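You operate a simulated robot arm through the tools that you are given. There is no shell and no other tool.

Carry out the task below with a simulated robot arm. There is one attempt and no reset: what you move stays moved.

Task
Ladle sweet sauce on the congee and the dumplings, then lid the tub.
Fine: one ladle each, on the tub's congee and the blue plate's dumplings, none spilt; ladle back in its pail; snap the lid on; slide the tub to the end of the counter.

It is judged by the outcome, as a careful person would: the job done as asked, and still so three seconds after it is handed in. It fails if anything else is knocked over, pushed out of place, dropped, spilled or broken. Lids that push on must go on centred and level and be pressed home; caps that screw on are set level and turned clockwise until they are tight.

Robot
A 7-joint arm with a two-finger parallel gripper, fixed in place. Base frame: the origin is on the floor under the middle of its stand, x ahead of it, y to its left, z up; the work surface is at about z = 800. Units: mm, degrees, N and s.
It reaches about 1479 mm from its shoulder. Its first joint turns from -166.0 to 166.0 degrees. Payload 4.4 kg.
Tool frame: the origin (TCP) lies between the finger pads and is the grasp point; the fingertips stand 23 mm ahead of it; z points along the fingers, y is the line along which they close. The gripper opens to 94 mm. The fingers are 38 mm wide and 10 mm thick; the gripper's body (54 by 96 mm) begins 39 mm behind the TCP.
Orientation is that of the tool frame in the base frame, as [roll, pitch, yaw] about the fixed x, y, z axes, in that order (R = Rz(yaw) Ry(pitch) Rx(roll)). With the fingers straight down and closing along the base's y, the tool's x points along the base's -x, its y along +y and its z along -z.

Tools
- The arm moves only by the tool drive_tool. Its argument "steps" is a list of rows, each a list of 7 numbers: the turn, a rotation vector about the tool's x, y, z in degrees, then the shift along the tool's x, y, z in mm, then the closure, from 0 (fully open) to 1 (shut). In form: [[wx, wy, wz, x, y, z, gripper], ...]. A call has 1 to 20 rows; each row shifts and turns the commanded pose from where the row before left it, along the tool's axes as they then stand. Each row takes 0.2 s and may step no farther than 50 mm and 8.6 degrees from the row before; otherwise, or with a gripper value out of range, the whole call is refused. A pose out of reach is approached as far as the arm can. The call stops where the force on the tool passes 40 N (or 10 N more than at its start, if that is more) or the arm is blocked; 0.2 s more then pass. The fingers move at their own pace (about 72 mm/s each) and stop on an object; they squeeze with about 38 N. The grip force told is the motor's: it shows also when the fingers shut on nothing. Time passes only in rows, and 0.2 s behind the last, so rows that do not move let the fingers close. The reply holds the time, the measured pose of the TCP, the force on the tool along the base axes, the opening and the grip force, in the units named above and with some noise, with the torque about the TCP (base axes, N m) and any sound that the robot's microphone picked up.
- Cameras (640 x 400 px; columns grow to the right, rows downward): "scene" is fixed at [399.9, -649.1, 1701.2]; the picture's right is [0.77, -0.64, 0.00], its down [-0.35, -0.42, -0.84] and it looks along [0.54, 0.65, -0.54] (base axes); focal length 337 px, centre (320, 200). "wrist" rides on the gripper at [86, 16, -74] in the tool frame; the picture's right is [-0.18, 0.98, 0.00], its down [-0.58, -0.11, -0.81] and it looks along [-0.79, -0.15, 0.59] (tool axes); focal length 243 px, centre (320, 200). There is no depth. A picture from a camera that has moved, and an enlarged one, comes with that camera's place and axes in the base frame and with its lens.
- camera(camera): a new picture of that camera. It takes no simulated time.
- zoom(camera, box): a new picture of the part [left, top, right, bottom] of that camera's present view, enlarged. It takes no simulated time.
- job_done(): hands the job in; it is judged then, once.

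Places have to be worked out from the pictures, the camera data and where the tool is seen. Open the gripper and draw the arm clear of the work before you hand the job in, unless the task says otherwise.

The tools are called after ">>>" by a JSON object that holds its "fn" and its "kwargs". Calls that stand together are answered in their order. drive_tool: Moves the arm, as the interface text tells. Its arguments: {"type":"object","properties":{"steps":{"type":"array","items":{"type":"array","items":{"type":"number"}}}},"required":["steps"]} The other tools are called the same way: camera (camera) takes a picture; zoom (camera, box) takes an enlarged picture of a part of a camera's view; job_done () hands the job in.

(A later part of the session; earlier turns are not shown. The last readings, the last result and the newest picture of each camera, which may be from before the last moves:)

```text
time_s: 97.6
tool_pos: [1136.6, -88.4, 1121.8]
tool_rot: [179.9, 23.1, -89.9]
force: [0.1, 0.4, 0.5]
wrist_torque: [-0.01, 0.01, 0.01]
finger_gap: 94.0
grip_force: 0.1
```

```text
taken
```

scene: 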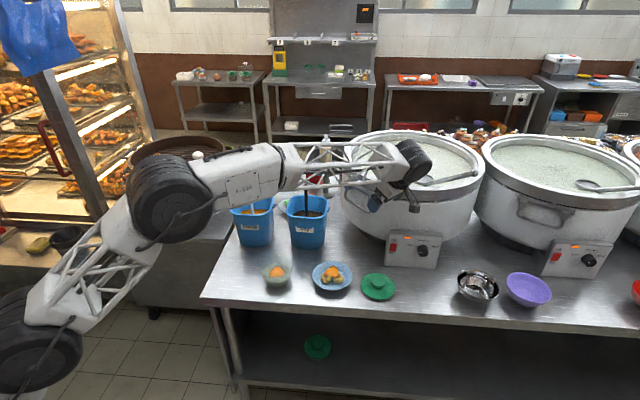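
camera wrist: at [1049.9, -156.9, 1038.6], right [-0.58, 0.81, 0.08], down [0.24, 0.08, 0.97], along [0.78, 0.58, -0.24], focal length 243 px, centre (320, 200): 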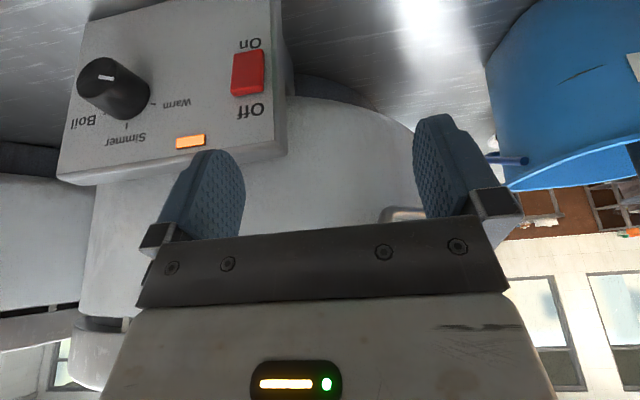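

Yaw −90° works. Now I straighten the pitch to vertical.

>>> {"fn": "drive_tool", "kwargs": {"steps": [[0, 5.8, 0, 0, 0, 0, 0], [0, 5.8, 0, 0, 0, 0, 0], [0, 5.8, 0, 0, 0, 0, 0], [0, 5.7, 0, 0, 0, 0, 0], [0, 0, 0, 0, 0, 0, 0]]}}

>>> {"fn": "camera", "kwargs": {"camera": "scene"}}

>>> {"fn": "camera", "kwargs": {"camera": "wrist"}}

```text
time_s: 98.8
tool_pos: [1132.8, -89.2, 1118.0]
tool_rot: [-179.7, 16.5, -89.8]
force: [-0.1, 0.5, -1.2]
wrist_torque: [-0.03, 0.0, 0.04]
finger_gap: 94.0
grip_force: 0.1
out of reach, approached as far as the arm can: row 2, 3, 4
```

```text
taken
```

scene: 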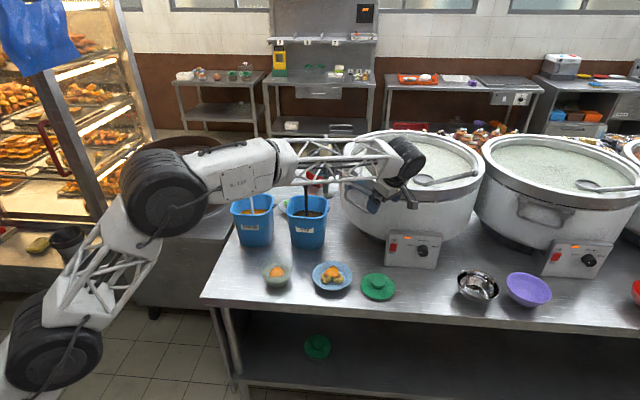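

```text
taken
camera wrist: at [1117.1, -192.6, 1165.3], right [-0.98, 0.17, 0.05], down [0.1, 0.33, 0.94], along [0.15, 0.93, -0.34], focal length 243 px, centre (320, 200)
```

wrist: 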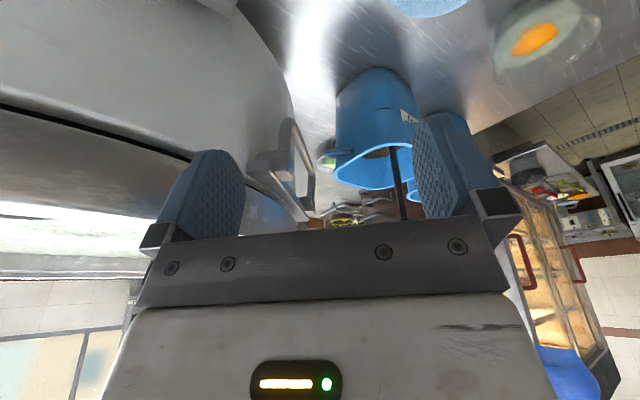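

The pitch is blocked at 16.5° because the elbow has drifted out to the right. I retrace my moves to restore the earlier arm posture: first undo the pitch and return the yaw to −135°.

>>> {"fn": "drive_tool", "kwargs": {"steps": [[0, -6.5, 0, 0, 0, 0, 0], [2.19, 0, 5.18, 0, 0, 0, 0], [2.19, 0, 5.18, 0, 0, 0, 0], [2.19, 0, 5.18, 0, 0, 0, 0], [2.19, 0, 5.18, 0, 0, 0, 0], [2.19, 0, 5.18, 0, 0, 0, 0], [2.19, 0, 5.18, 0, 0, 0, 0], [2.19, 0, 5.18, 0, 0, 0, 0], [2.19, 0, 5.18, 0, 0, 0, 0], [0, 0, 0, 0, 0, 0, 0]]}}

>>> {"fn": "camera", "kwargs": {"camera": "scene"}}

```text
time_s: 101.0
tool_pos: [1134.2, -89.0, 1118.4]
tool_rot: [-180.0, 23.3, -134.9]
force: [-0.4, 0.1, -0.7]
wrist_torque: [0.0, 0.0, -0.03]
finger_gap: 93.9
grip_force: 0.0
```

```text
taken
```

scene: 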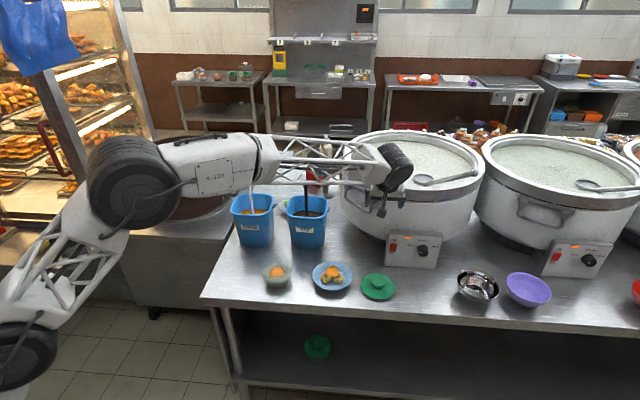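

The posture retraces. I continue by moving back up and away along the reversed path.

>>> {"fn": "drive_tool", "kwargs": {"steps": [[0, 0, 0, -5.8, 44.2, -15, 0], [0, 0, 0, -5.8, 44.2, -15, 0], [0, 0, 0, -5.8, 44.2, -15, 0], [0, 0, 0, -5.8, 44.2, -15, 0], [0, 0, 0, -5.8, 44.2, -15, 0], [0, 0, 0, -5.8, 44.2, -15, 0], [0, 0, 0, -5.8, 44.2, -15, 0], [0, 0, 0, -5.8, 44.2, -15, 0], [0, 0, 0, 0, 0, 0, 0]]}}

>>> {"fn": "camera", "kwargs": {"camera": "scene"}}

```text
time_s: 103.0
tool_pos: [879.0, 156.6, 1246.7]
tool_rot: [-179.8, 23.3, -134.8]
force: [-0.8, 0.7, -0.1]
wrist_torque: [0.02, -0.01, -0.03]
finger_gap: 94.2
grip_force: 0.0
```

```text
taken
```

scene: 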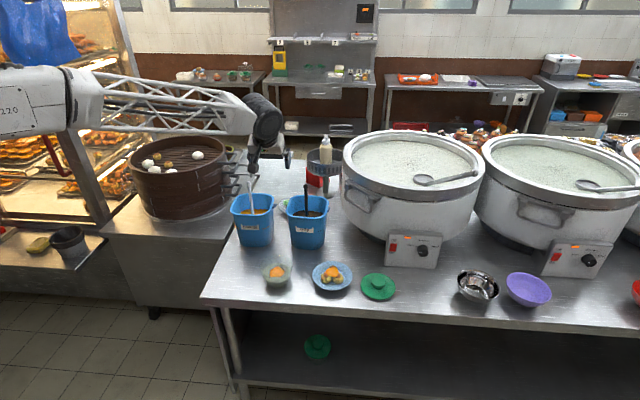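

The elbow is back up. From here I try again to bring the yaw back toward 180°.

>>> {"fn": "drive_tool", "kwargs": {"steps": [[2.21, 0, 5.16, 0, 0, 0, 0], [2.21, 0, 5.16, 0, 0, 0, 0], [2.21, 0, 5.16, 0, 0, 0, 0], [2.21, 0, 5.16, 0, 0, 0, 0], [2.21, 0, 5.16, 0, 0, 0, 0], [2.21, 0, 5.16, 0, 0, 0, 0], [2.21, 0, 5.16, 0, 0, 0, 0], [2.21, 0, 5.16, 0, 0, 0, 0], [0, 0, 0, 0, 0, 0, 0]]}}

```text
time_s: 105.0
tool_pos: [874.8, 154.9, 1235.8]
tool_rot: [179.9, 23.4, -139.7]
force: [-0.1, 0.4, 0.0]
wrist_torque: [-0.03, 0.0, 0.01]
finger_gap: 94.0
grip_force: 0.1
out of reach, approached as far as the arm can: row 1, 2, 3, 4, 5, 6, 7, 8
```

The arm is in a flipped wrist posture, caused by the fast return after the first pour. To plan a clean un-flip in free space I measure the forearm's direction in the picture.

>>> {"fn": "zoom", "kwargs": {"camera": "scene", "box": [0, 40, 320, 240]}}

```text
2.00 times, centred on (160, 140) of scene
camera zoom: at [399.9, -649.1, 1701.2], right [0.77, -0.64, 0.0], down [-0.35, -0.42, -0.84], along [0.54, 0.65, -0.54], focal length 675 px, centre (640, 320)
```

zoom: 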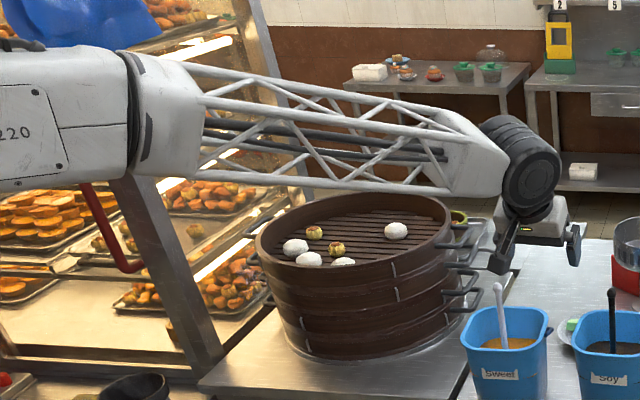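

From the geometry, the forearm roll is at its ±166° limit in a flipped wrist branch. The flip happened where the pour sweep crossed the forearm axis over the tub, so I will repeat that sweep with the empty gripper to flip it back. First I return to that starting pose.

>>> {"fn": "drive_tool", "kwargs": {"steps": [[-1.87, 0, -4.31, 0, 0, 0, 0], [0, -7.2, 0, 0, 0, 0, 0], [0, -7.2, 0, 0, 0, 0, 0], [0, -7.2, 0, 0, 0, 0, 0], [0, 0, 0, 33.2, -7.25, 6.4, 0], [0, 0, 0, 33.2, -7.25, 6.4, 0], [0, 0, 0, 33.2, -7.25, 6.4, 0], [0, 0, 0, 33.2, -7.25, 6.4, 0], [0, 0, 0, 0, 0, 0, 0]]}}

>>> {"fn": "zoom", "kwargs": {"camera": "scene", "box": [100, 60, 340, 220]}}

```text
time_s: 107.0
tool_pos: [846.1, 81.9, 1125.2]
tool_rot: [180.0, 44.9, -135.0]
force: [-0.5, 0.5, -0.6]
wrist_torque: [0.0, 0.03, 0.0]
finger_gap: 94.0
grip_force: 0.0
```

```text
2.50 times, centred on (220, 140) of scene
camera zoom: at [399.9, -649.1, 1701.2], right [0.77, -0.64, 0.0], down [-0.35, -0.42, -0.84], along [0.54, 0.65, -0.54], focal length 844 px, centre (570, 350)
```

zoom: 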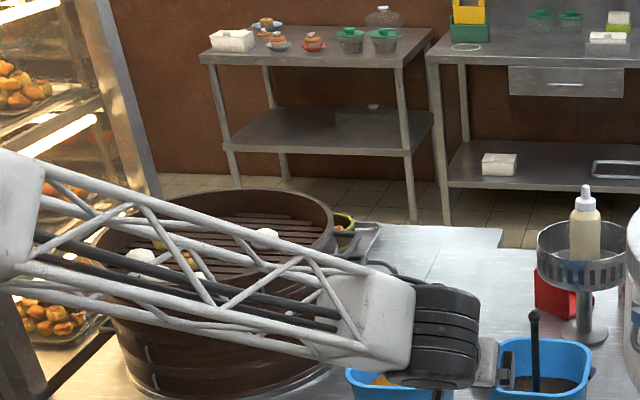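

I perform the same sweep with the empty gripper, at 8° per row, through about 80°.

>>> {"fn": "drive_tool", "kwargs": {"steps": [[5.657, 0, -5.657, -0.92, 29.46, -0.92, 0], [5.657, 0, -5.657, -0.92, 29.46, -0.92, 0], [5.657, 0, -5.657, -0.92, 29.46, -0.92, 0], [5.657, 0, -5.657, -0.92, 29.46, -0.92, 0], [5.657, 0, -5.657, -0.92, 29.46, -0.92, 0], [5.657, 0, -5.657, -0.92, 29.46, -0.92, 0], [5.657, 0, -5.657, -0.92, 29.46, -0.92, 0], [5.657, 0, -5.657, -0.92, 29.46, -0.92, 0], [0, 0, 0, 0, 0, 0, 0]]}}

>>> {"fn": "camera", "kwargs": {"camera": "scene"}}

```text
time_s: 108.7
tool_pos: [732.2, 232.4, 853.7]
tool_rot: [-129.0, 16.4, -101.5]
force: [-7.9, -29.4, 57.8]
wrist_torque: [-1.63, 1.1, 0.32]
finger_gap: 72.4
grip_force: 0.1
stopped in row 8: the force on the tool passed its limit at 220 N (the readings are from after the stop); the commanded pose is now the measured one
```

```text
taken
```

scene: 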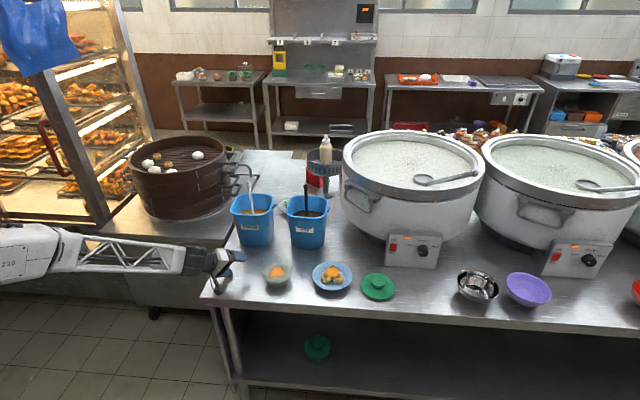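

The gripper deviated during that sweep and its lower finger touched the bare counter near the corner. Before moving I check whether anything else was touched.

>>> {"fn": "zoom", "kwargs": {"camera": "scene", "box": [160, 200, 340, 320]}}

>>> {"fn": "camera", "kwargs": {"camera": "wrist"}}

```text
3.33 times, centred on (250, 260) of scene
camera zoom: at [399.9, -649.1, 1701.2], right [0.77, -0.64, 0.0], down [-0.35, -0.42, -0.84], along [0.54, 0.65, -0.54], focal length 1125 px, centre (553, 0)
```

zoom: 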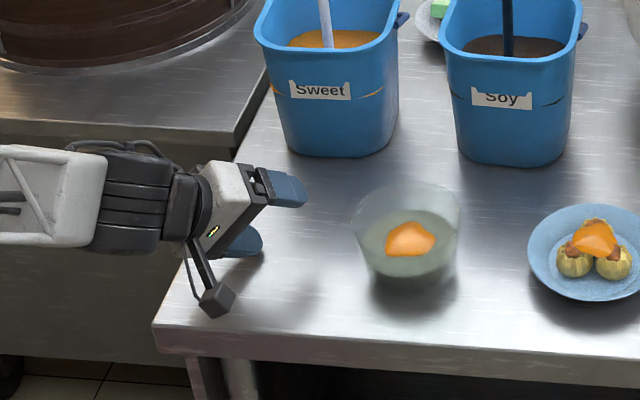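

```text
taken
camera wrist: at [647.3, 155.7, 862.0], right [-0.53, 0.51, -0.68], down [-0.47, 0.49, 0.73], along [0.71, 0.71, -0.02], focal length 243 px, centre (320, 200)
```

wrist: 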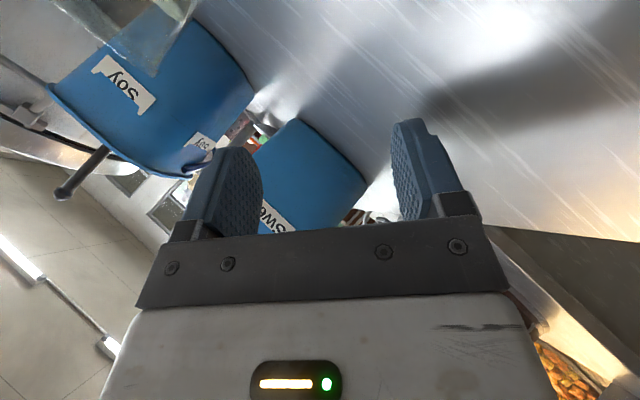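

Only the bare counter was touched; tub, plate and pails are undisturbed. I lift straight up off the counter.

>>> {"fn": "drive_tool", "kwargs": {"steps": [[0, 0, 0, -1.4, -3.7, -3.0, 0], [0, 0, 0, -2.8, -7.5, -6.0, 0], [0, 0, 0, -4.2, -11.2, -9.1, 0], [0, 0, 0, -5.6, -14.9, -12.1, 0], [0, 0, 0, -5.6, -14.9, -12.1, 0], [0, 0, 0, -5.6, -14.9, -12.1, 0], [0, 0, 0, 0, 0, 0, 0]]}}

>>> {"fn": "zoom", "kwargs": {"camera": "scene", "box": [0, 120, 320, 320]}}

```text
time_s: 110.3
tool_pos: [730.8, 233.5, 937.1]
tool_rot: [-129.6, 16.3, -101.5]
force: [-0.2, -0.5, 0.3]
wrist_torque: [0.04, 0.02, 0.0]
finger_gap: 93.9
grip_force: 0.1
```

```text
2.00 times, centred on (160, 220) of scene
camera zoom: at [399.9, -649.1, 1701.2], right [0.77, -0.64, 0.0], down [-0.35, -0.42, -0.84], along [0.54, 0.65, -0.54], focal length 675 px, centre (640, 160)
```

zoom: 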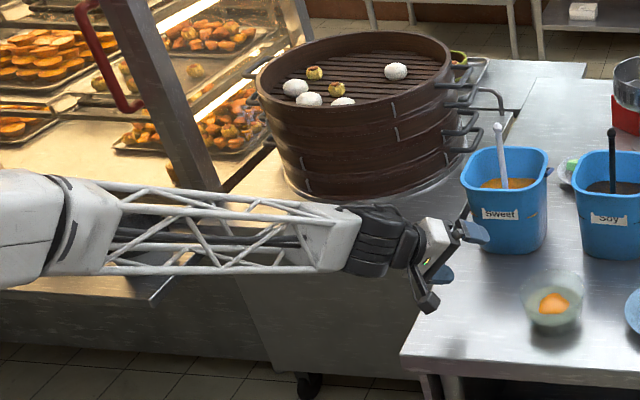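

Free of contact. I rise another 240 mm before doing any further reorientation.

>>> {"fn": "drive_tool", "kwargs": {"steps": [[0, 0, 0, -8.4, -22.4, -18.1, 0], [0, 0, 0, -8.4, -22.4, -18.1, 0], [0, 0, 0, -8.4, -22.4, -18.1, 0], [0, 0, 0, -8.4, -22.4, -18.1, 0], [0, 0, 0, -8.4, -22.4, -18.1, 0], [0, 0, 0, -8.4, -22.4, -18.1, 0], [0, 0, 0, -8.4, -22.4, -18.1, 0], [0, 0, 0, -8.4, -22.4, -18.1, 0], [0, 0, 0, 0, 0, 0, 0]]}}

>>> {"fn": "zoom", "kwargs": {"camera": "scene", "box": [0, 40, 320, 240]}}

```text
time_s: 112.3
tool_pos: [731.9, 234.2, 1175.2]
tool_rot: [-129.7, 16.1, -101.6]
force: [-0.4, 0.5, 0.1]
wrist_torque: [0.0, 0.02, 0.01]
finger_gap: 93.8
grip_force: 0.1
```

```text
2.00 times, centred on (160, 140) of scene
camera zoom: at [399.9, -649.1, 1701.2], right [0.77, -0.64, 0.0], down [-0.35, -0.42, -0.84], along [0.54, 0.65, -0.54], focal length 675 px, centre (640, 320)
```

zoom: 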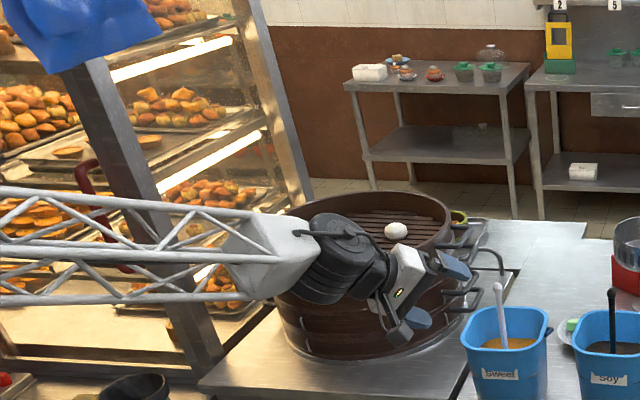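

High and clear. I now swing the tool gently toward vertical, 5° per row, which tests whether the wrist is back in its normal branch.

>>> {"fn": "drive_tool", "kwargs": {"steps": [[-4.677, 1.77, 0, 0, 0, 0, 0], [-4.677, 1.77, 0, 0, 0, 0, 0], [-4.677, 1.77, 0, 0, 0, 0, 0], [-4.677, 1.77, 0, 0, 0, 0, 0], [-4.677, 1.77, 0, 0, 0, 0, 0]]}}

```text
time_s: 113.5
tool_pos: [733.4, 233.0, 1176.2]
tool_rot: [-154.3, 9.3, -106.9]
force: [0.0, 0.3, -0.4]
wrist_torque: [0.01, 0.01, 0.01]
finger_gap: 93.8
grip_force: 0.1
```

No blocking so far. I continue to vertical.

>>> {"fn": "drive_tool", "kwargs": {"steps": [[-4.677, 1.77, 0, 0, 0, 0, 0], [-4.677, 1.77, 0, 0, 0, 0, 0], [-4.677, 1.77, 0, 0, 0, 0, 0], [-4.677, 1.77, 0, 0, 0, 0, 0], [-4.677, 1.77, 0, 0, 0, 0, 0], [0, 0, 0, 0, 0, 0, 0]]}}

>>> {"fn": "camera", "kwargs": {"camera": "scene"}}

```text
time_s: 114.9
tool_pos: [732.8, 231.7, 1174.9]
tool_rot: [-177.9, 0.8, -109.2]
force: [0.6, -0.6, -0.5]
wrist_torque: [0.02, 0.02, -0.02]
finger_gap: 93.7
grip_force: 0.1
```

```text
taken
```

scene: 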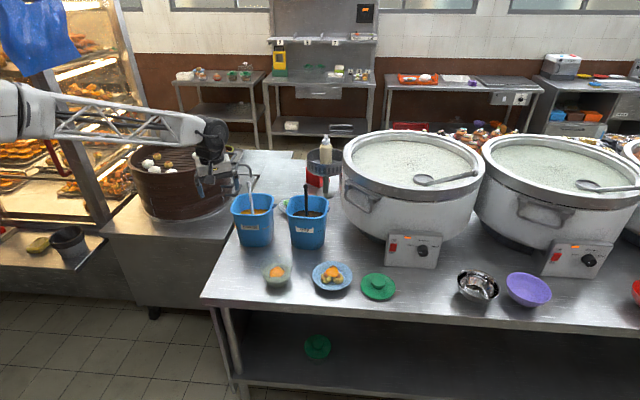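

The wrist is back in its normal branch and the tool is vertical within 2°. I trim it to exactly vertical and yaw to −135°, so the fingers close along the counter's length.

>>> {"fn": "drive_tool", "kwargs": {"steps": [[-2.0, 0.75, 0, 0, 0, 0, 0], [0, 0, 6.45, 0, 0, 0, 0], [0, 0, 6.45, 0, 0, 0, 0], [0, 0, 6.45, 0, 0, 0, 0], [0, 0, 6.45, 0, 0, 0, 0], [0, 0, 0, 0, 0, 0, 0]]}}

```text
time_s: 116.3
tool_pos: [732.8, 232.5, 1176.1]
tool_rot: [-179.9, 0.1, -135.0]
force: [0.7, -0.5, -0.7]
wrist_torque: [0.0, 0.01, 0.01]
finger_gap: 93.9
grip_force: 0.0
```

Exactly vertical. I travel at safe height to above the lid.

>>> {"fn": "drive_tool", "kwargs": {"steps": [[0, 0, 0, 0.5, -23, 0, 0], [0, 0, 0, 1, -46.6, 0, 0], [0, 0, 0, 1, -46.6, 0, 0], [0, 0, 0, 1, -46.6, 0, 0], [0, 0, 0, 1, -46.6, 0, 0], [0, 0, 0, 1, -46.6, 0, 0], [0, 0, 0, 1, -46.6, 0, 0], [0, 0, 0, 1, -46.6, 0, 0], [0, 0, 0, 1, -46.6, 0, 0], [0, 0, 0, 1, -46.6, 0, 0], [0, 0, 0, 1, -46.6, 0, 0], [0, 0, 0, 0.5, -24, 0, 0], [0, 0, 0, 0, 0, 0, 0]]}}

>>> {"fn": "camera", "kwargs": {"camera": "wrist"}}

>>> {"fn": "camera", "kwargs": {"camera": "scene"}}

```text
time_s: 119.1
tool_pos: [1088.4, -136.8, 1176.4]
tool_rot: [-179.8, 0.1, -134.9]
force: [-0.3, -0.6, -0.7]
wrist_torque: [-0.01, 0.0, -0.01]
finger_gap: 94.1
grip_force: 0.1
```

```text
taken
camera wrist: at [1015.9, -186.6, 1252.1], right [-0.56, 0.83, 0.0], down [0.49, 0.33, 0.81], along [0.67, 0.46, -0.59], focal length 243 px, centre (320, 200)
```

wrist: 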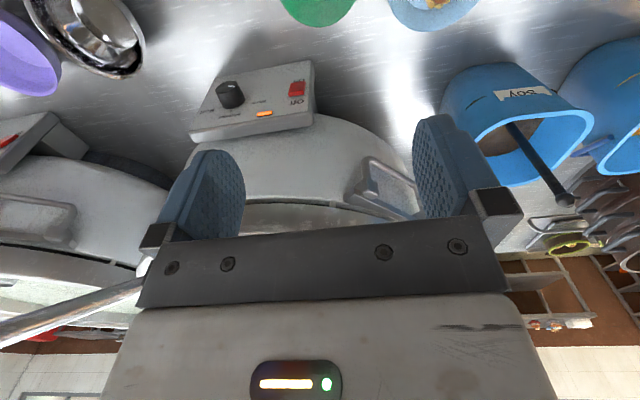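

```text
taken
```

scene: 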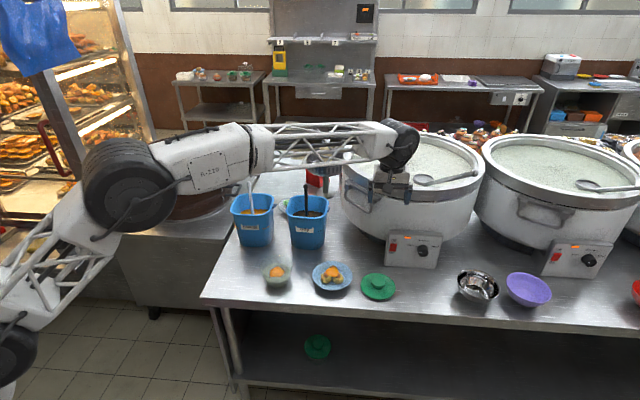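

Above the lid and vertical. I descend to about z=960 and look at the lid with the wrist camera.

>>> {"fn": "drive_tool", "kwargs": {"steps": [[0, 0, 0, 0, 0, 30, 0], [0, 0, 0, 0, 0, 43, 0], [0, 0, 0, 0, 0, 43, 0], [0, 0, 0, 0, 0, 43, 0], [0, 0, 0, 0, 0, 40, 0], [0, 0, 0, 0, 0, 17, 0], [0, 0, 0, 0, 0, 0, 0]]}}

>>> {"fn": "camera", "kwargs": {"camera": "wrist"}}

>>> {"fn": "zoom", "kwargs": {"camera": "scene", "box": [330, 200, 430, 310]}}

```text
time_s: 120.7
tool_pos: [1088.4, -138.7, 960.3]
tool_rot: [-179.9, 0.1, -135.0]
force: [1.0, -0.2, 0.4]
wrist_torque: [0.0, 0.0, -0.01]
finger_gap: 94.2
grip_force: 0.1
```

```text
taken
camera wrist: at [1015.8, -187.8, 1035.2], right [-0.57, 0.82, 0.0], down [0.49, 0.33, 0.81], along [0.67, 0.46, -0.59], focal length 243 px, centre (320, 200)
```

wrist: 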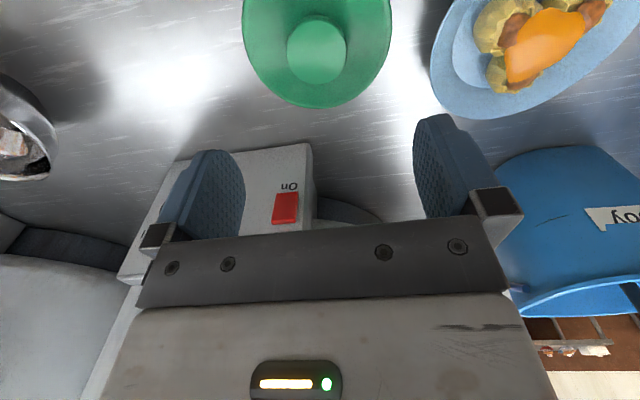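

```text
3.64 times, centred on (380, 255) of scene
camera zoom: at [399.9, -649.1, 1701.2], right [0.77, -0.64, 0.0], down [-0.35, -0.42, -0.84], along [0.54, 0.65, -0.54], focal length 1227 px, centre (102, 0)
```

zoom: 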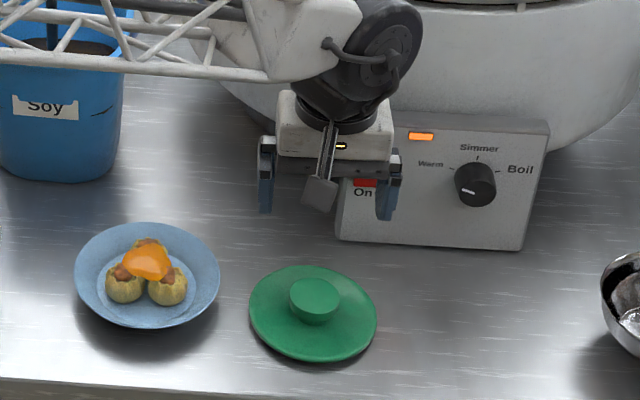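

I zoom on the lid to refine its centre under the gripper.

>>> {"fn": "zoom", "kwargs": {"camera": "wrist", "box": [220, 0, 420, 125]}}

>>> {"fn": "zoom", "kwargs": {"camera": "scene", "box": [350, 240, 410, 310]}}

```text
3.20 times, centred on (320, 62) of wrist
camera zoom: at [1015.8, -187.8, 1035.2], right [-0.57, 0.82, 0.0], down [0.49, 0.33, 0.81], along [0.67, 0.46, -0.59], focal length 776 px, centre (320, 640)
```

zoom: 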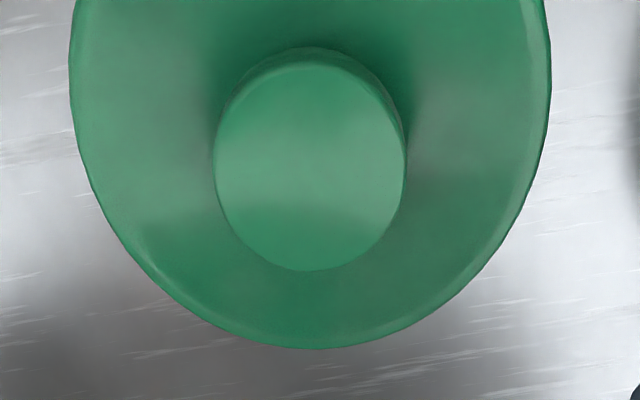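

```text
5.71 times, centred on (380, 275) of scene
camera zoom: at [399.9, -649.1, 1701.2], right [0.77, -0.64, 0.0], down [-0.35, -0.42, -0.84], along [0.54, 0.65, -0.54], focal length 1928 px, centre (-23, -229)
```

zoom: 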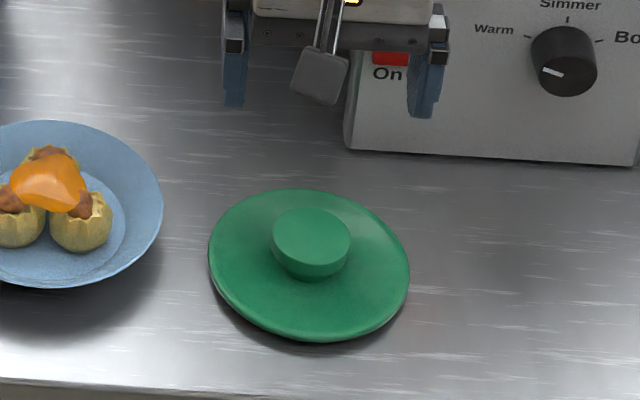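

The knob top is at (1088, −139.5, 827) and the lid's outer edge near z≈807, so the TCP is centred. I descend to z≈838 so the fingertips straddle the knob just above the lid's surface.

>>> {"fn": "drive_tool", "kwargs": {"steps": [[0, 0, 0, 0, 0, 30, 0], [0, 0, 0, 0, 0, 30, 0], [0, 0, 0, 0, 0, 25, 0], [0, 0, 0, 0, 0, 20, 0], [0, 0, 0, 0, 0, 12, 0], [0, 0, 0, 0, 0, 5, 0], [0, 0, 0, 0, 0, 0, 0]]}}

>>> {"fn": "zoom", "kwargs": {"camera": "scene", "box": [340, 220, 420, 310]}}

>>> {"fn": "camera", "kwargs": {"camera": "wrist"}}

```text
time_s: 122.3
tool_pos: [1088.1, -138.1, 839.2]
tool_rot: [-179.9, 0.0, -135.0]
force: [-0.2, -1.3, -0.1]
wrist_torque: [-0.04, -0.03, 0.01]
finger_gap: 93.9
grip_force: 0.0
```

```text
4.44 times, centred on (380, 265) of scene
camera zoom: at [399.9, -649.1, 1701.2], right [0.77, -0.64, 0.0], down [-0.35, -0.42, -0.84], along [0.54, 0.65, -0.54], focal length 1500 px, centre (53, -89)
```

zoom: 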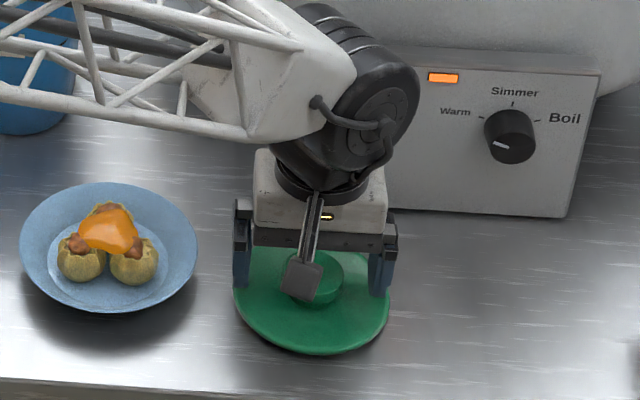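

```text
taken
camera wrist: at [1015.3, -187.0, 914.1], right [-0.57, 0.82, 0.0], down [0.49, 0.33, 0.81], along [0.67, 0.46, -0.59], focal length 243 px, centre (320, 200)
```

wrist: 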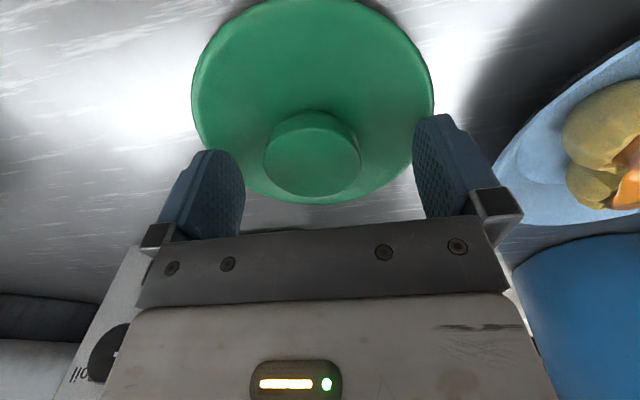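

The knob sits within 3 mm of centre between the pads. I nudge 2 mm and close on it.

>>> {"fn": "drive_tool", "kwargs": {"steps": [[0, 0, 0, 2, -2, 0.5, 0], [0, 0, 0, 0, 0, 0, 0.3], [0, 0, 0, 0, 0, 0, 0.5], [0, 0, 0, 0, 0, 0, 1], [0, 0, 0, 0, 0, 0, 1], [0, 0, 0, 0, 0, 0, 1], [0, 0, 0, 0, 0, 0, 1]]}}

>>> {"fn": "camera", "kwargs": {"camera": "wrist"}}

>>> {"fn": "zoom", "kwargs": {"camera": "scene", "box": [340, 220, 420, 310]}}

```text
time_s: 123.9
tool_pos: [1089.2, -142.5, 837.6]
tool_rot: [-180.0, 0.1, -135.0]
force: [0.2, 0.1, 0.3]
wrist_torque: [0.0, -0.05, -0.04]
finger_gap: 44.8
grip_force: 37.8
```

```text
taken
camera wrist: at [1015.8, -189.9, 913.3], right [-0.57, 0.82, 0.0], down [0.49, 0.33, 0.81], along [0.67, 0.46, -0.59], focal length 243 px, centre (320, 200)
```

wrist: 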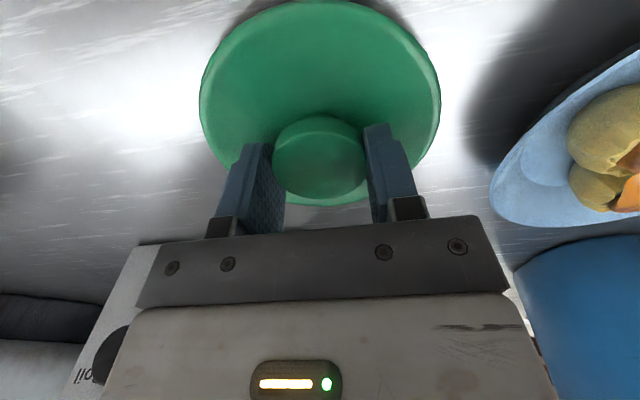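

```text
4.44 times, centred on (380, 265) of scene
camera zoom: at [399.9, -649.1, 1701.2], right [0.77, -0.64, 0.0], down [-0.35, -0.42, -0.84], along [0.54, 0.65, -0.54], focal length 1500 px, centre (53, -89)
```

zoom: 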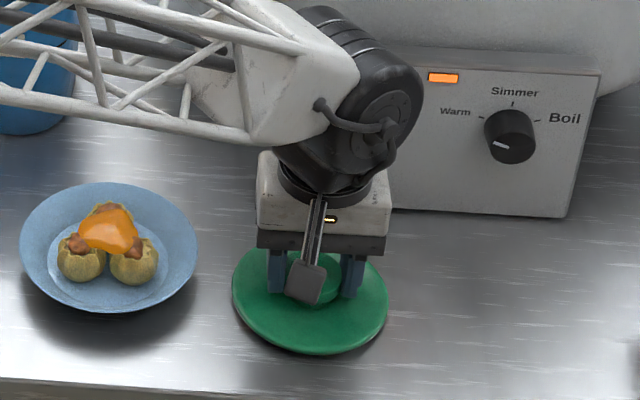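

The knob is gripped (44.8 mm). I lift the lid straight up and check that it hangs level.

>>> {"fn": "drive_tool", "kwargs": {"steps": [[0, 0, 0, 0, 0, -5, 1], [0, 0, 0, 0, 0, -10, 1], [0, 0, 0, 0, 0, -25, 1], [0, 0, 0, 0, 0, -30, 1], [0, 0, 0, 0, 0, -30, 1], [0, 0, 0, 0, 0, -30, 1], [0, 0, 0, 0, 0, -20, 1], [0, 0, 0, 0, 0, 0, 1]]}}

>>> {"fn": "zoom", "kwargs": {"camera": "scene", "box": [330, 180, 420, 290]}}

>>> {"fn": "camera", "kwargs": {"camera": "wrist"}}

```text
time_s: 125.7
tool_pos: [1088.9, -140.9, 989.1]
tool_rot: [-179.9, 0.1, -135.0]
force: [-0.3, -0.1, 0.1]
wrist_torque: [-0.01, 0.02, 0.02]
finger_gap: 44.9
grip_force: 38.2
```

```text
3.64 times, centred on (375, 235) of scene
camera zoom: at [399.9, -649.1, 1701.2], right [0.77, -0.64, 0.0], down [-0.35, -0.42, -0.84], along [0.54, 0.65, -0.54], focal length 1227 px, centre (120, 73)
```

zoom: 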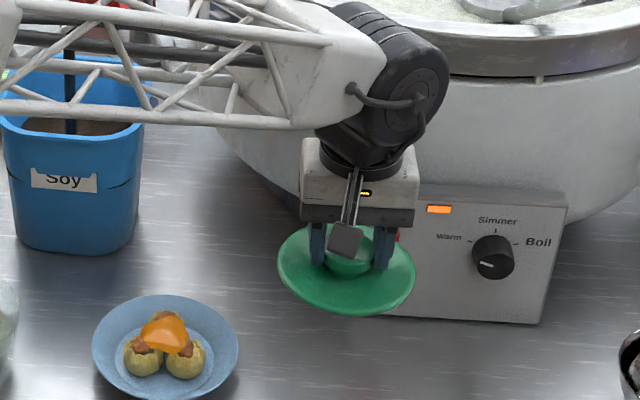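

```text
taken
camera wrist: at [1016.6, -190.3, 1063.6], right [-0.57, 0.82, 0.0], down [0.49, 0.33, 0.81], along [0.67, 0.46, -0.59], focal length 243 px, centre (320, 200)
```

wrist: 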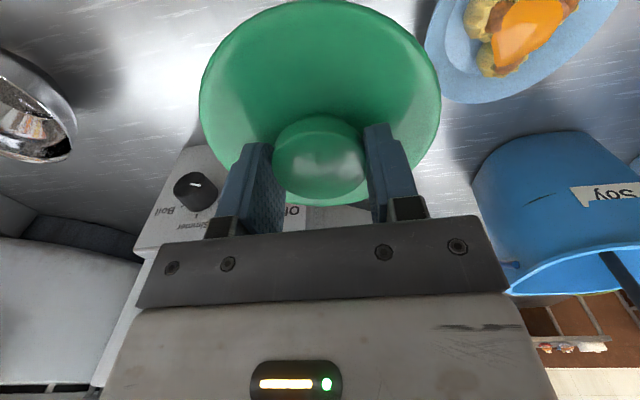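

The lid is held level. I carry it at height to above the tub, whose centre is near (835.5, 117).

>>> {"fn": "drive_tool", "kwargs": {"steps": [[0, 0, 0, -0.3, 15, 0, 1], [0, 0, 0, -0.7, 35, 0, 1], [0, 0, 0, -0.7, 40, 0, 1], [0, 0, 0, -0.7, 40, 0, 1], [0, 0, 0, -0.7, 40, 0, 1], [0, 0, 0, -0.7, 40, 0, 1], [0, 0, 0, -0.7, 40, 0, 1], [0, 0, 0, -0.7, 40, 0, 1], [0, 0, 0, -0.6, 40, 0, 1], [0, 0, 0, -0.4, 22, 0, 1], [0, 0, 0, -0.3, 9.7, 0, 1], [0, 0, 0, 0, 0, 0, 1]]}}

>>> {"fn": "zoom", "kwargs": {"camera": "scene", "box": [220, 190, 340, 310]}}

>>> {"fn": "camera", "kwargs": {"camera": "wrist"}}

```text
time_s: 128.3
tool_pos: [836.9, 120.6, 988.8]
tool_rot: [-179.9, 0.1, -134.9]
force: [0.5, 0.4, -0.4]
wrist_torque: [-0.01, 0.02, 0.0]
finger_gap: 44.9
grip_force: 38.4
```

```text
3.33 times, centred on (280, 250) of scene
camera zoom: at [399.9, -649.1, 1701.2], right [0.77, -0.64, 0.0], down [-0.35, -0.42, -0.84], along [0.54, 0.65, -0.54], focal length 1125 px, centre (453, 33)
```

zoom: 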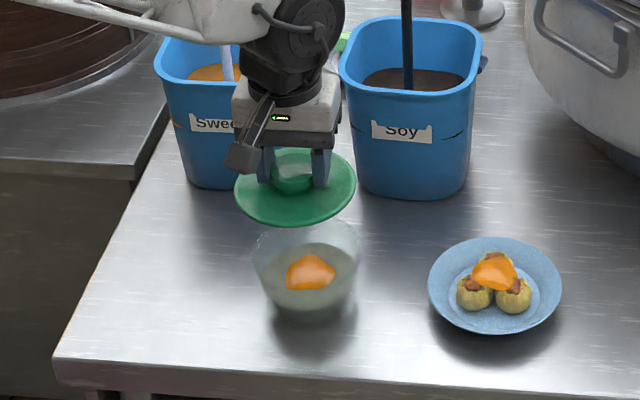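

```text
taken
camera wrist: at [763.5, 71.8, 1063.2], right [-0.57, 0.82, 0.0], down [0.49, 0.33, 0.81], along [0.67, 0.46, -0.59], focal length 243 px, centre (320, 200)
```

wrist: 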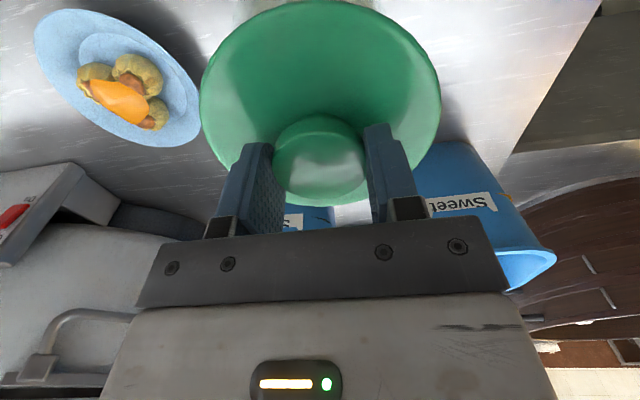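

I zoom in to measure the lid against the tub's rim precisely.

>>> {"fn": "zoom", "kwargs": {"camera": "scene", "box": [245, 230, 315, 290]}}

>>> {"fn": "zoom", "kwargs": {"camera": "scene", "box": [245, 205, 315, 265]}}

```text
6.67 times, centred on (280, 260) of scene
camera zoom: at [399.9, -649.1, 1701.2], right [0.77, -0.64, 0.0], down [-0.35, -0.42, -0.84], along [0.54, 0.65, -0.54], focal length 2250 px, centre (587, -200)
```

zoom: 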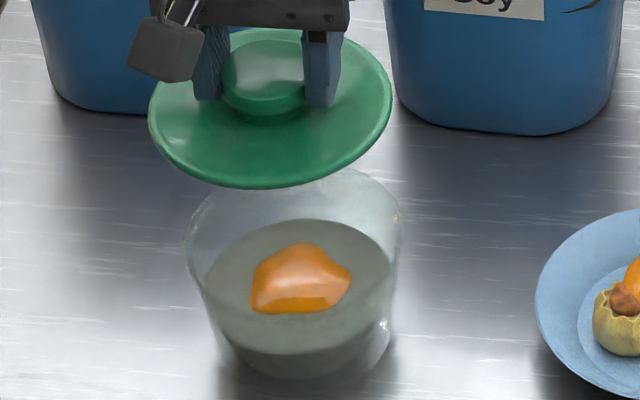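

```text
6.67 times, centred on (280, 235) of scene
camera zoom: at [399.9, -649.1, 1701.2], right [0.77, -0.64, 0.0], down [-0.35, -0.42, -0.84], along [0.54, 0.65, -0.54], focal length 2250 px, centre (587, -33)
```

zoom: 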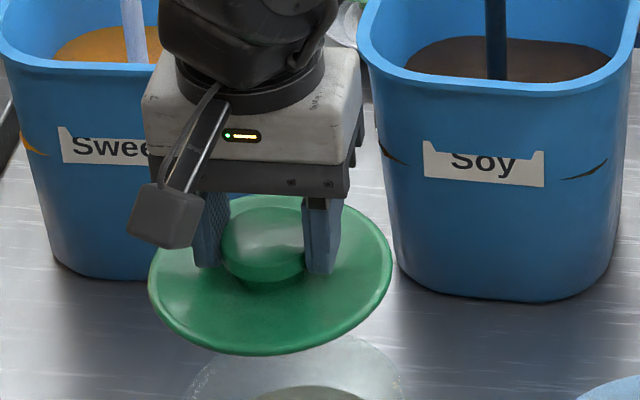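

In the same camera, the lid sits about 5.5 mm to the left of the tub's centre. I shift 5 mm along the counter and lower to about 14 mm above the rim for a finer check.

>>> {"fn": "drive_tool", "kwargs": {"steps": [[0, 0, 0, 0, -5, 0, 1], [0, 0, 0, 0, 0, 20, 1], [0, 0, 0, 0, 0, 25, 1], [0, 0, 0, 0, 0, 15, 1], [0, 0, 0, 0, 0, 7, 1], [0, 0, 0, 0, 0, 0, 1]]}}

>>> {"fn": "zoom", "kwargs": {"camera": "scene", "box": [245, 230, 315, 290]}}

>>> {"fn": "camera", "kwargs": {"camera": "wrist"}}

```text
time_s: 129.7
tool_pos: [840.9, 116.9, 920.4]
tool_rot: [-179.9, 0.1, -135.0]
force: [-0.4, -0.8, -1.4]
wrist_torque: [0.01, -0.01, 0.01]
finger_gap: 44.8
grip_force: 38.1
```

```text
6.67 times, centred on (280, 260) of scene
camera zoom: at [399.9, -649.1, 1701.2], right [0.77, -0.64, 0.0], down [-0.35, -0.42, -0.84], along [0.54, 0.65, -0.54], focal length 2250 px, centre (587, -200)
```

zoom: 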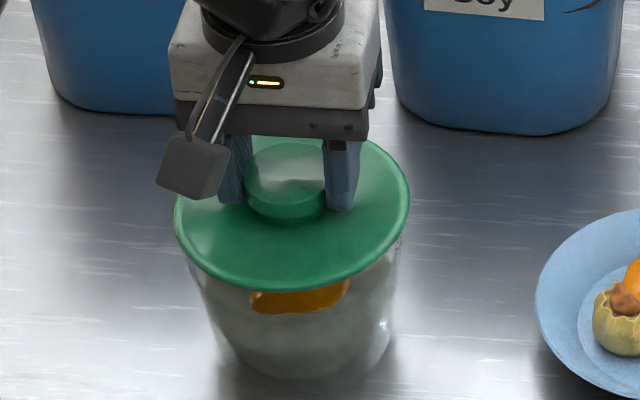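

```text
taken
camera wrist: at [767.7, 67.8, 994.8], right [-0.57, 0.82, 0.0], down [0.49, 0.33, 0.81], along [0.67, 0.46, -0.59], focal length 243 px, centre (320, 200)
```

wrist: 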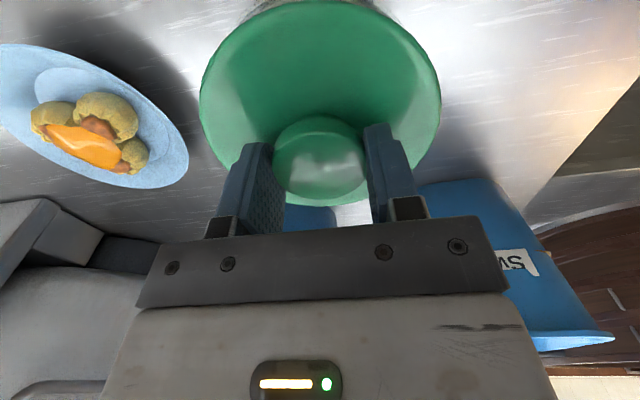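

Sideways alignment is now within 1 mm. I zoom closer to judge the front-to-back alignment against the tub's rim.

>>> {"fn": "zoom", "kwargs": {"camera": "scene", "box": [258, 245, 306, 285]}}

>>> {"fn": "zoom", "kwargs": {"camera": "wrist", "box": [180, 0, 460, 120]}}

```text
10.00 times, centred on (282, 265) of scene
camera zoom: at [399.9, -649.1, 1701.2], right [0.77, -0.64, 0.0], down [-0.35, -0.42, -0.84], along [0.54, 0.65, -0.54], focal length 3374 px, centre (700, -450)
```

zoom: 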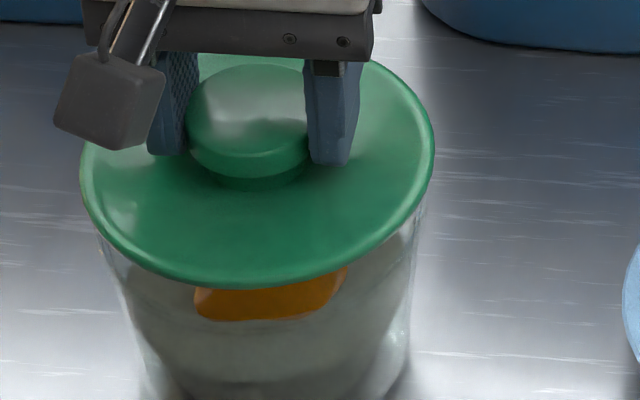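

```text
2.29 times, centred on (320, 60) of wrist
camera zoom: at [767.7, 67.8, 994.8], right [-0.57, 0.82, 0.0], down [0.49, 0.33, 0.81], along [0.67, 0.46, -0.59], focal length 555 px, centre (320, 520)
```

zoom: 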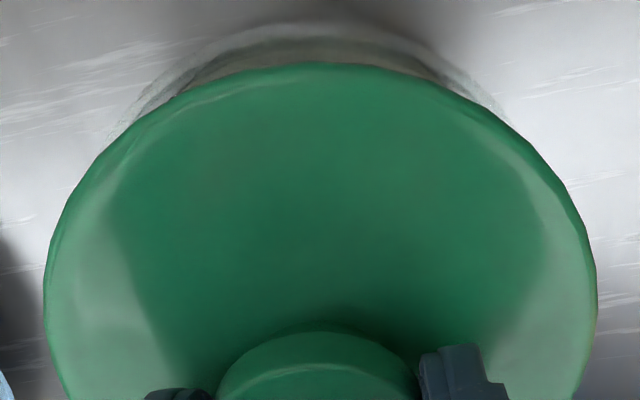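

The wrist view shows the tub's near rim peeking out under the lid. I zoom on that arc to identify the rim.

>>> {"fn": "zoom", "kwargs": {"camera": "wrist", "box": [215, 0, 425, 60]}}

>>> {"fn": "zoom", "kwargs": {"camera": "scene", "box": [258, 262, 306, 292]}}

```text
3.05 times, centred on (320, 30) of wrist
camera zoom: at [767.7, 67.8, 994.8], right [-0.57, 0.82, 0.0], down [0.49, 0.33, 0.81], along [0.67, 0.46, -0.59], focal length 739 px, centre (320, 718)
```

zoom: 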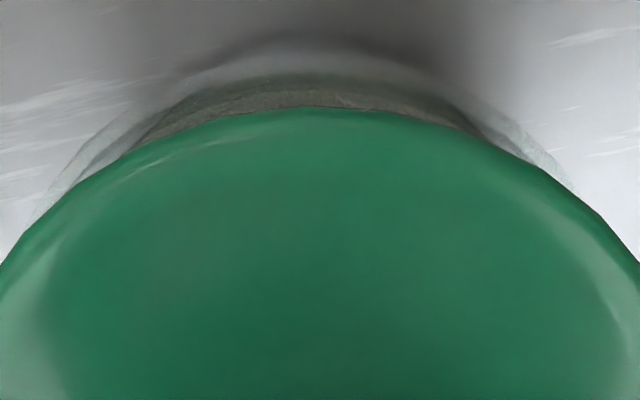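

```text
13.33 times, centred on (282, 277) of scene
camera zoom: at [399.9, -649.1, 1701.2], right [0.77, -0.64, 0.0], down [-0.35, -0.42, -0.84], along [0.54, 0.65, -0.54], focal length 4499 px, centre (827, -827)
```

zoom: 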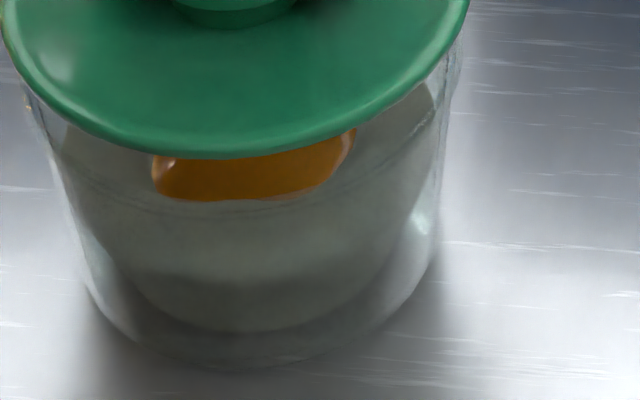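

Combining the views, the lid is about 4 mm too far back. I shift 4 mm forward (−e2), then lower gently toward the rim.

>>> {"fn": "drive_tool", "kwargs": {"steps": [[0, 0, 0, 4, 0, 0, 1], [0, 0, 0, 0, 0, 4, 1], [0, 0, 0, 0, 0, 3, 1], [0, 0, 0, 0, 0, 0, 1]]}}

>>> {"fn": "zoom", "kwargs": {"camera": "scene", "box": [258, 250, 306, 290]}}

>>> {"fn": "zoom", "kwargs": {"camera": "wrist", "box": [215, 0, 425, 60]}}

```text
time_s: 130.7
tool_pos: [838.5, 113.4, 912.3]
tool_rot: [-180.0, 0.2, -135.1]
force: [1.3, 0.8, 0.2]
wrist_torque: [-0.01, -0.01, 0.0]
finger_gap: 44.9
grip_force: 38.4
```

```text
10.00 times, centred on (282, 270) of scene
camera zoom: at [399.9, -649.1, 1701.2], right [0.77, -0.64, 0.0], down [-0.35, -0.42, -0.84], along [0.54, 0.65, -0.54], focal length 3374 px, centre (700, -500)
```

zoom: 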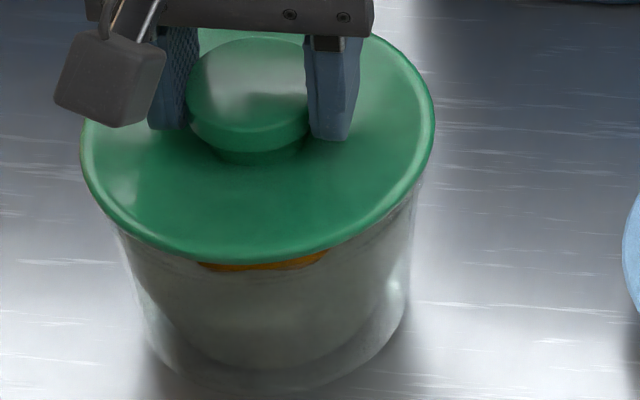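

```text
3.05 times, centred on (320, 30) of wrist
camera zoom: at [765.1, 64.6, 987.5], right [-0.57, 0.82, 0.0], down [0.49, 0.33, 0.81], along [0.67, 0.46, -0.59], focal length 739 px, centre (320, 718)
```

zoom: 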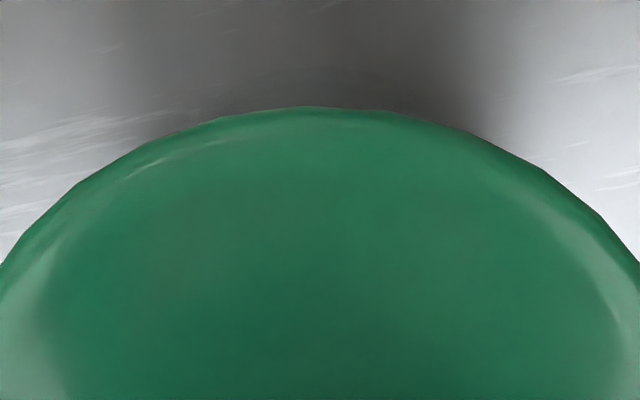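

Re-calibrating with the lid's known resting height, the remaining error is about 2 mm too far back. I shift 1.8 mm forward and lower in 1.5 mm steps until the lid meets the rim.

>>> {"fn": "drive_tool", "kwargs": {"steps": [[0, 0, 0, 1.8, 0, 0, 1], [0, 0, 0, 0, 0, 1.5, 1], [0, 0, 0, 0, 0, 1.5, 1], [0, 0, 0, 0, 0, 0, 1]]}}

```text
time_s: 131.7
tool_pos: [836.8, 110.3, 908.8]
tool_rot: [-179.8, 0.1, -135.0]
force: [-0.4, 0.4, 0.4]
wrist_torque: [-0.02, 0.05, -0.03]
finger_gap: 45.2
grip_force: 37.5
```

No contact yet, so I continue lowering in small steps.

>>> {"fn": "drive_tool", "kwargs": {"steps": [[0, 0, 0, 0, 0, 1.5, 1], [0, 0, 0, 0, 0, 1.5, 1], [0, 0, 0, 0, 0, 0, 1]]}}

>>> {"fn": "drive_tool", "kwargs": {"steps": [[0, 0, 0, 0, 0, 1.5, 1], [0, 0, 0, 0, 0, 0, 1]]}}

>>> {"fn": "zoom", "kwargs": {"camera": "scene", "box": [258, 250, 306, 290]}}

```text
time_s: 132.5
tool_pos: [837.6, 112.1, 907.5]
tool_rot: [-179.9, 0.1, -135.0]
force: [0.1, -0.2, -0.2]
wrist_torque: [0.0, 0.01, 0.03]
finger_gap: 45.0
grip_force: 37.8
```

```text
time_s: 133.1
tool_pos: [837.1, 111.6, 906.9]
tool_rot: [-179.9, 0.1, -135.0]
force: [-0.1, -0.3, -0.6]
wrist_torque: [0.0, -0.02, -0.01]
finger_gap: 44.8
grip_force: 38.4
```

```text
10.00 times, centred on (282, 270) of scene
camera zoom: at [399.9, -649.1, 1701.2], right [0.77, -0.64, 0.0], down [-0.35, -0.42, -0.84], along [0.54, 0.65, -0.54], focal length 3374 px, centre (700, -500)
```

zoom: 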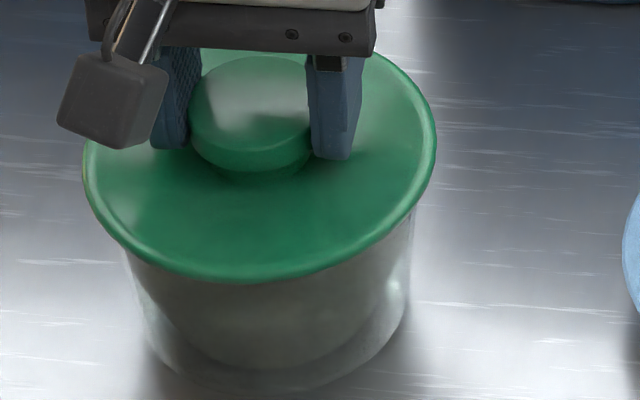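

Well centred sideways, and still no contact force at z≈907. I continue down in 1 mm steps.

>>> {"fn": "drive_tool", "kwargs": {"steps": [[0, 0, 0, 0, 0, 1, 1], [0, 0, 0, 0, 0, 1, 1], [0, 0, 0, 0, 0, 0, 1]]}}

>>> {"fn": "drive_tool", "kwargs": {"steps": [[0, 0, 0, 0, 0, 1, 1], [0, 0, 0, 0, 0, 1, 1], [0, 0, 0, 0, 0, 0, 1]]}}

```text
time_s: 133.9
tool_pos: [836.2, 111.5, 904.8]
tool_rot: [-179.9, 0.1, -135.0]
force: [-2.0, 0.7, 13.9]
wrist_torque: [0.03, 0.01, -0.02]
finger_gap: 44.9
grip_force: 37.8
```

```text
time_s: 134.7
tool_pos: [837.8, 113.3, 903.5]
tool_rot: [-179.8, 0.2, -135.0]
force: [4.7, 18.7, 34.3]
wrist_torque: [0.36, 0.04, -0.08]
finger_gap: 45.5
grip_force: 37.6
heard: snap
```

A snap was heard as the lid seated (34 N). I look at the fit before going on.

>>> {"fn": "zoom", "kwargs": {"camera": "scene", "box": [258, 250, 306, 290]}}

>>> {"fn": "camera", "kwargs": {"camera": "wrist"}}

```text
10.00 times, centred on (282, 270) of scene
camera zoom: at [399.9, -649.1, 1701.2], right [0.77, -0.64, 0.0], down [-0.35, -0.42, -0.84], along [0.54, 0.65, -0.54], focal length 3374 px, centre (700, -500)
```

zoom: 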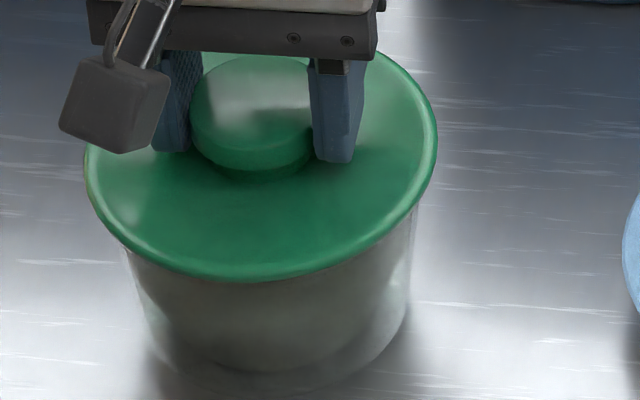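

```text
taken
camera wrist: at [764.8, 63.2, 978.0], right [-0.57, 0.82, 0.0], down [0.48, 0.33, 0.81], along [0.67, 0.46, -0.59], focal length 243 px, centre (320, 200)
```

wrist: 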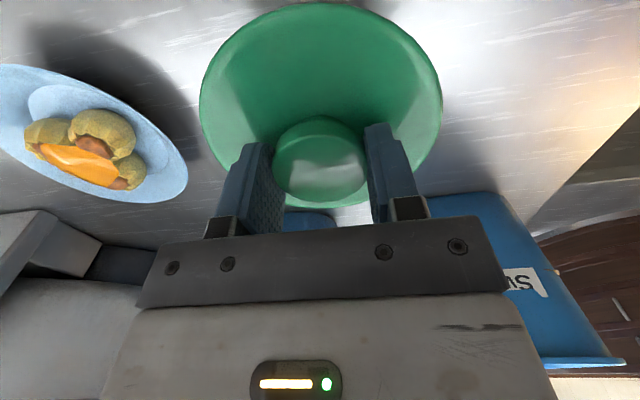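

The lid looks seated and level. I ease up 1 mm to relieve the side load and read the forces.

>>> {"fn": "drive_tool", "kwargs": {"steps": [[0, 0, 0, 0, 0, -0.8, 1], [0, 0, 0, 0, 0, 0, 1]]}}

```text
time_s: 135.3
tool_pos: [837.2, 112.5, 902.9]
tool_rot: [-179.7, 0.1, -134.9]
force: [11.5, 9.3, 31.6]
wrist_torque: [0.2, -0.06, 0.0]
finger_gap: 44.7
grip_force: 38.1
```

Still 32 N, so I ease up a bit more until the load is small.

>>> {"fn": "drive_tool", "kwargs": {"steps": [[0, 0, 0, 0, 0, -1, 1], [0, 0, 0, 0, 0, 0, 1]]}}

>>> {"fn": "drive_tool", "kwargs": {"steps": [[0, 0, 0, 0, 0, -1, 1], [0, 0, 0, 0, 0, 0, 1]]}}

```text
time_s: 135.9
tool_pos: [835.3, 112.3, 904.2]
tool_rot: [-179.9, -0.1, -134.9]
force: [11.2, 2.0, 21.5]
wrist_torque: [-0.05, -0.11, 0.05]
finger_gap: 44.9
grip_force: 37.9
```

```text
time_s: 136.5
tool_pos: [834.1, 112.1, 904.2]
tool_rot: [180.0, 0.0, -135.0]
force: [2.7, 0.4, 4.9]
wrist_torque: [-0.09, 0.0, 0.01]
finger_gap: 44.6
grip_force: 37.9
```

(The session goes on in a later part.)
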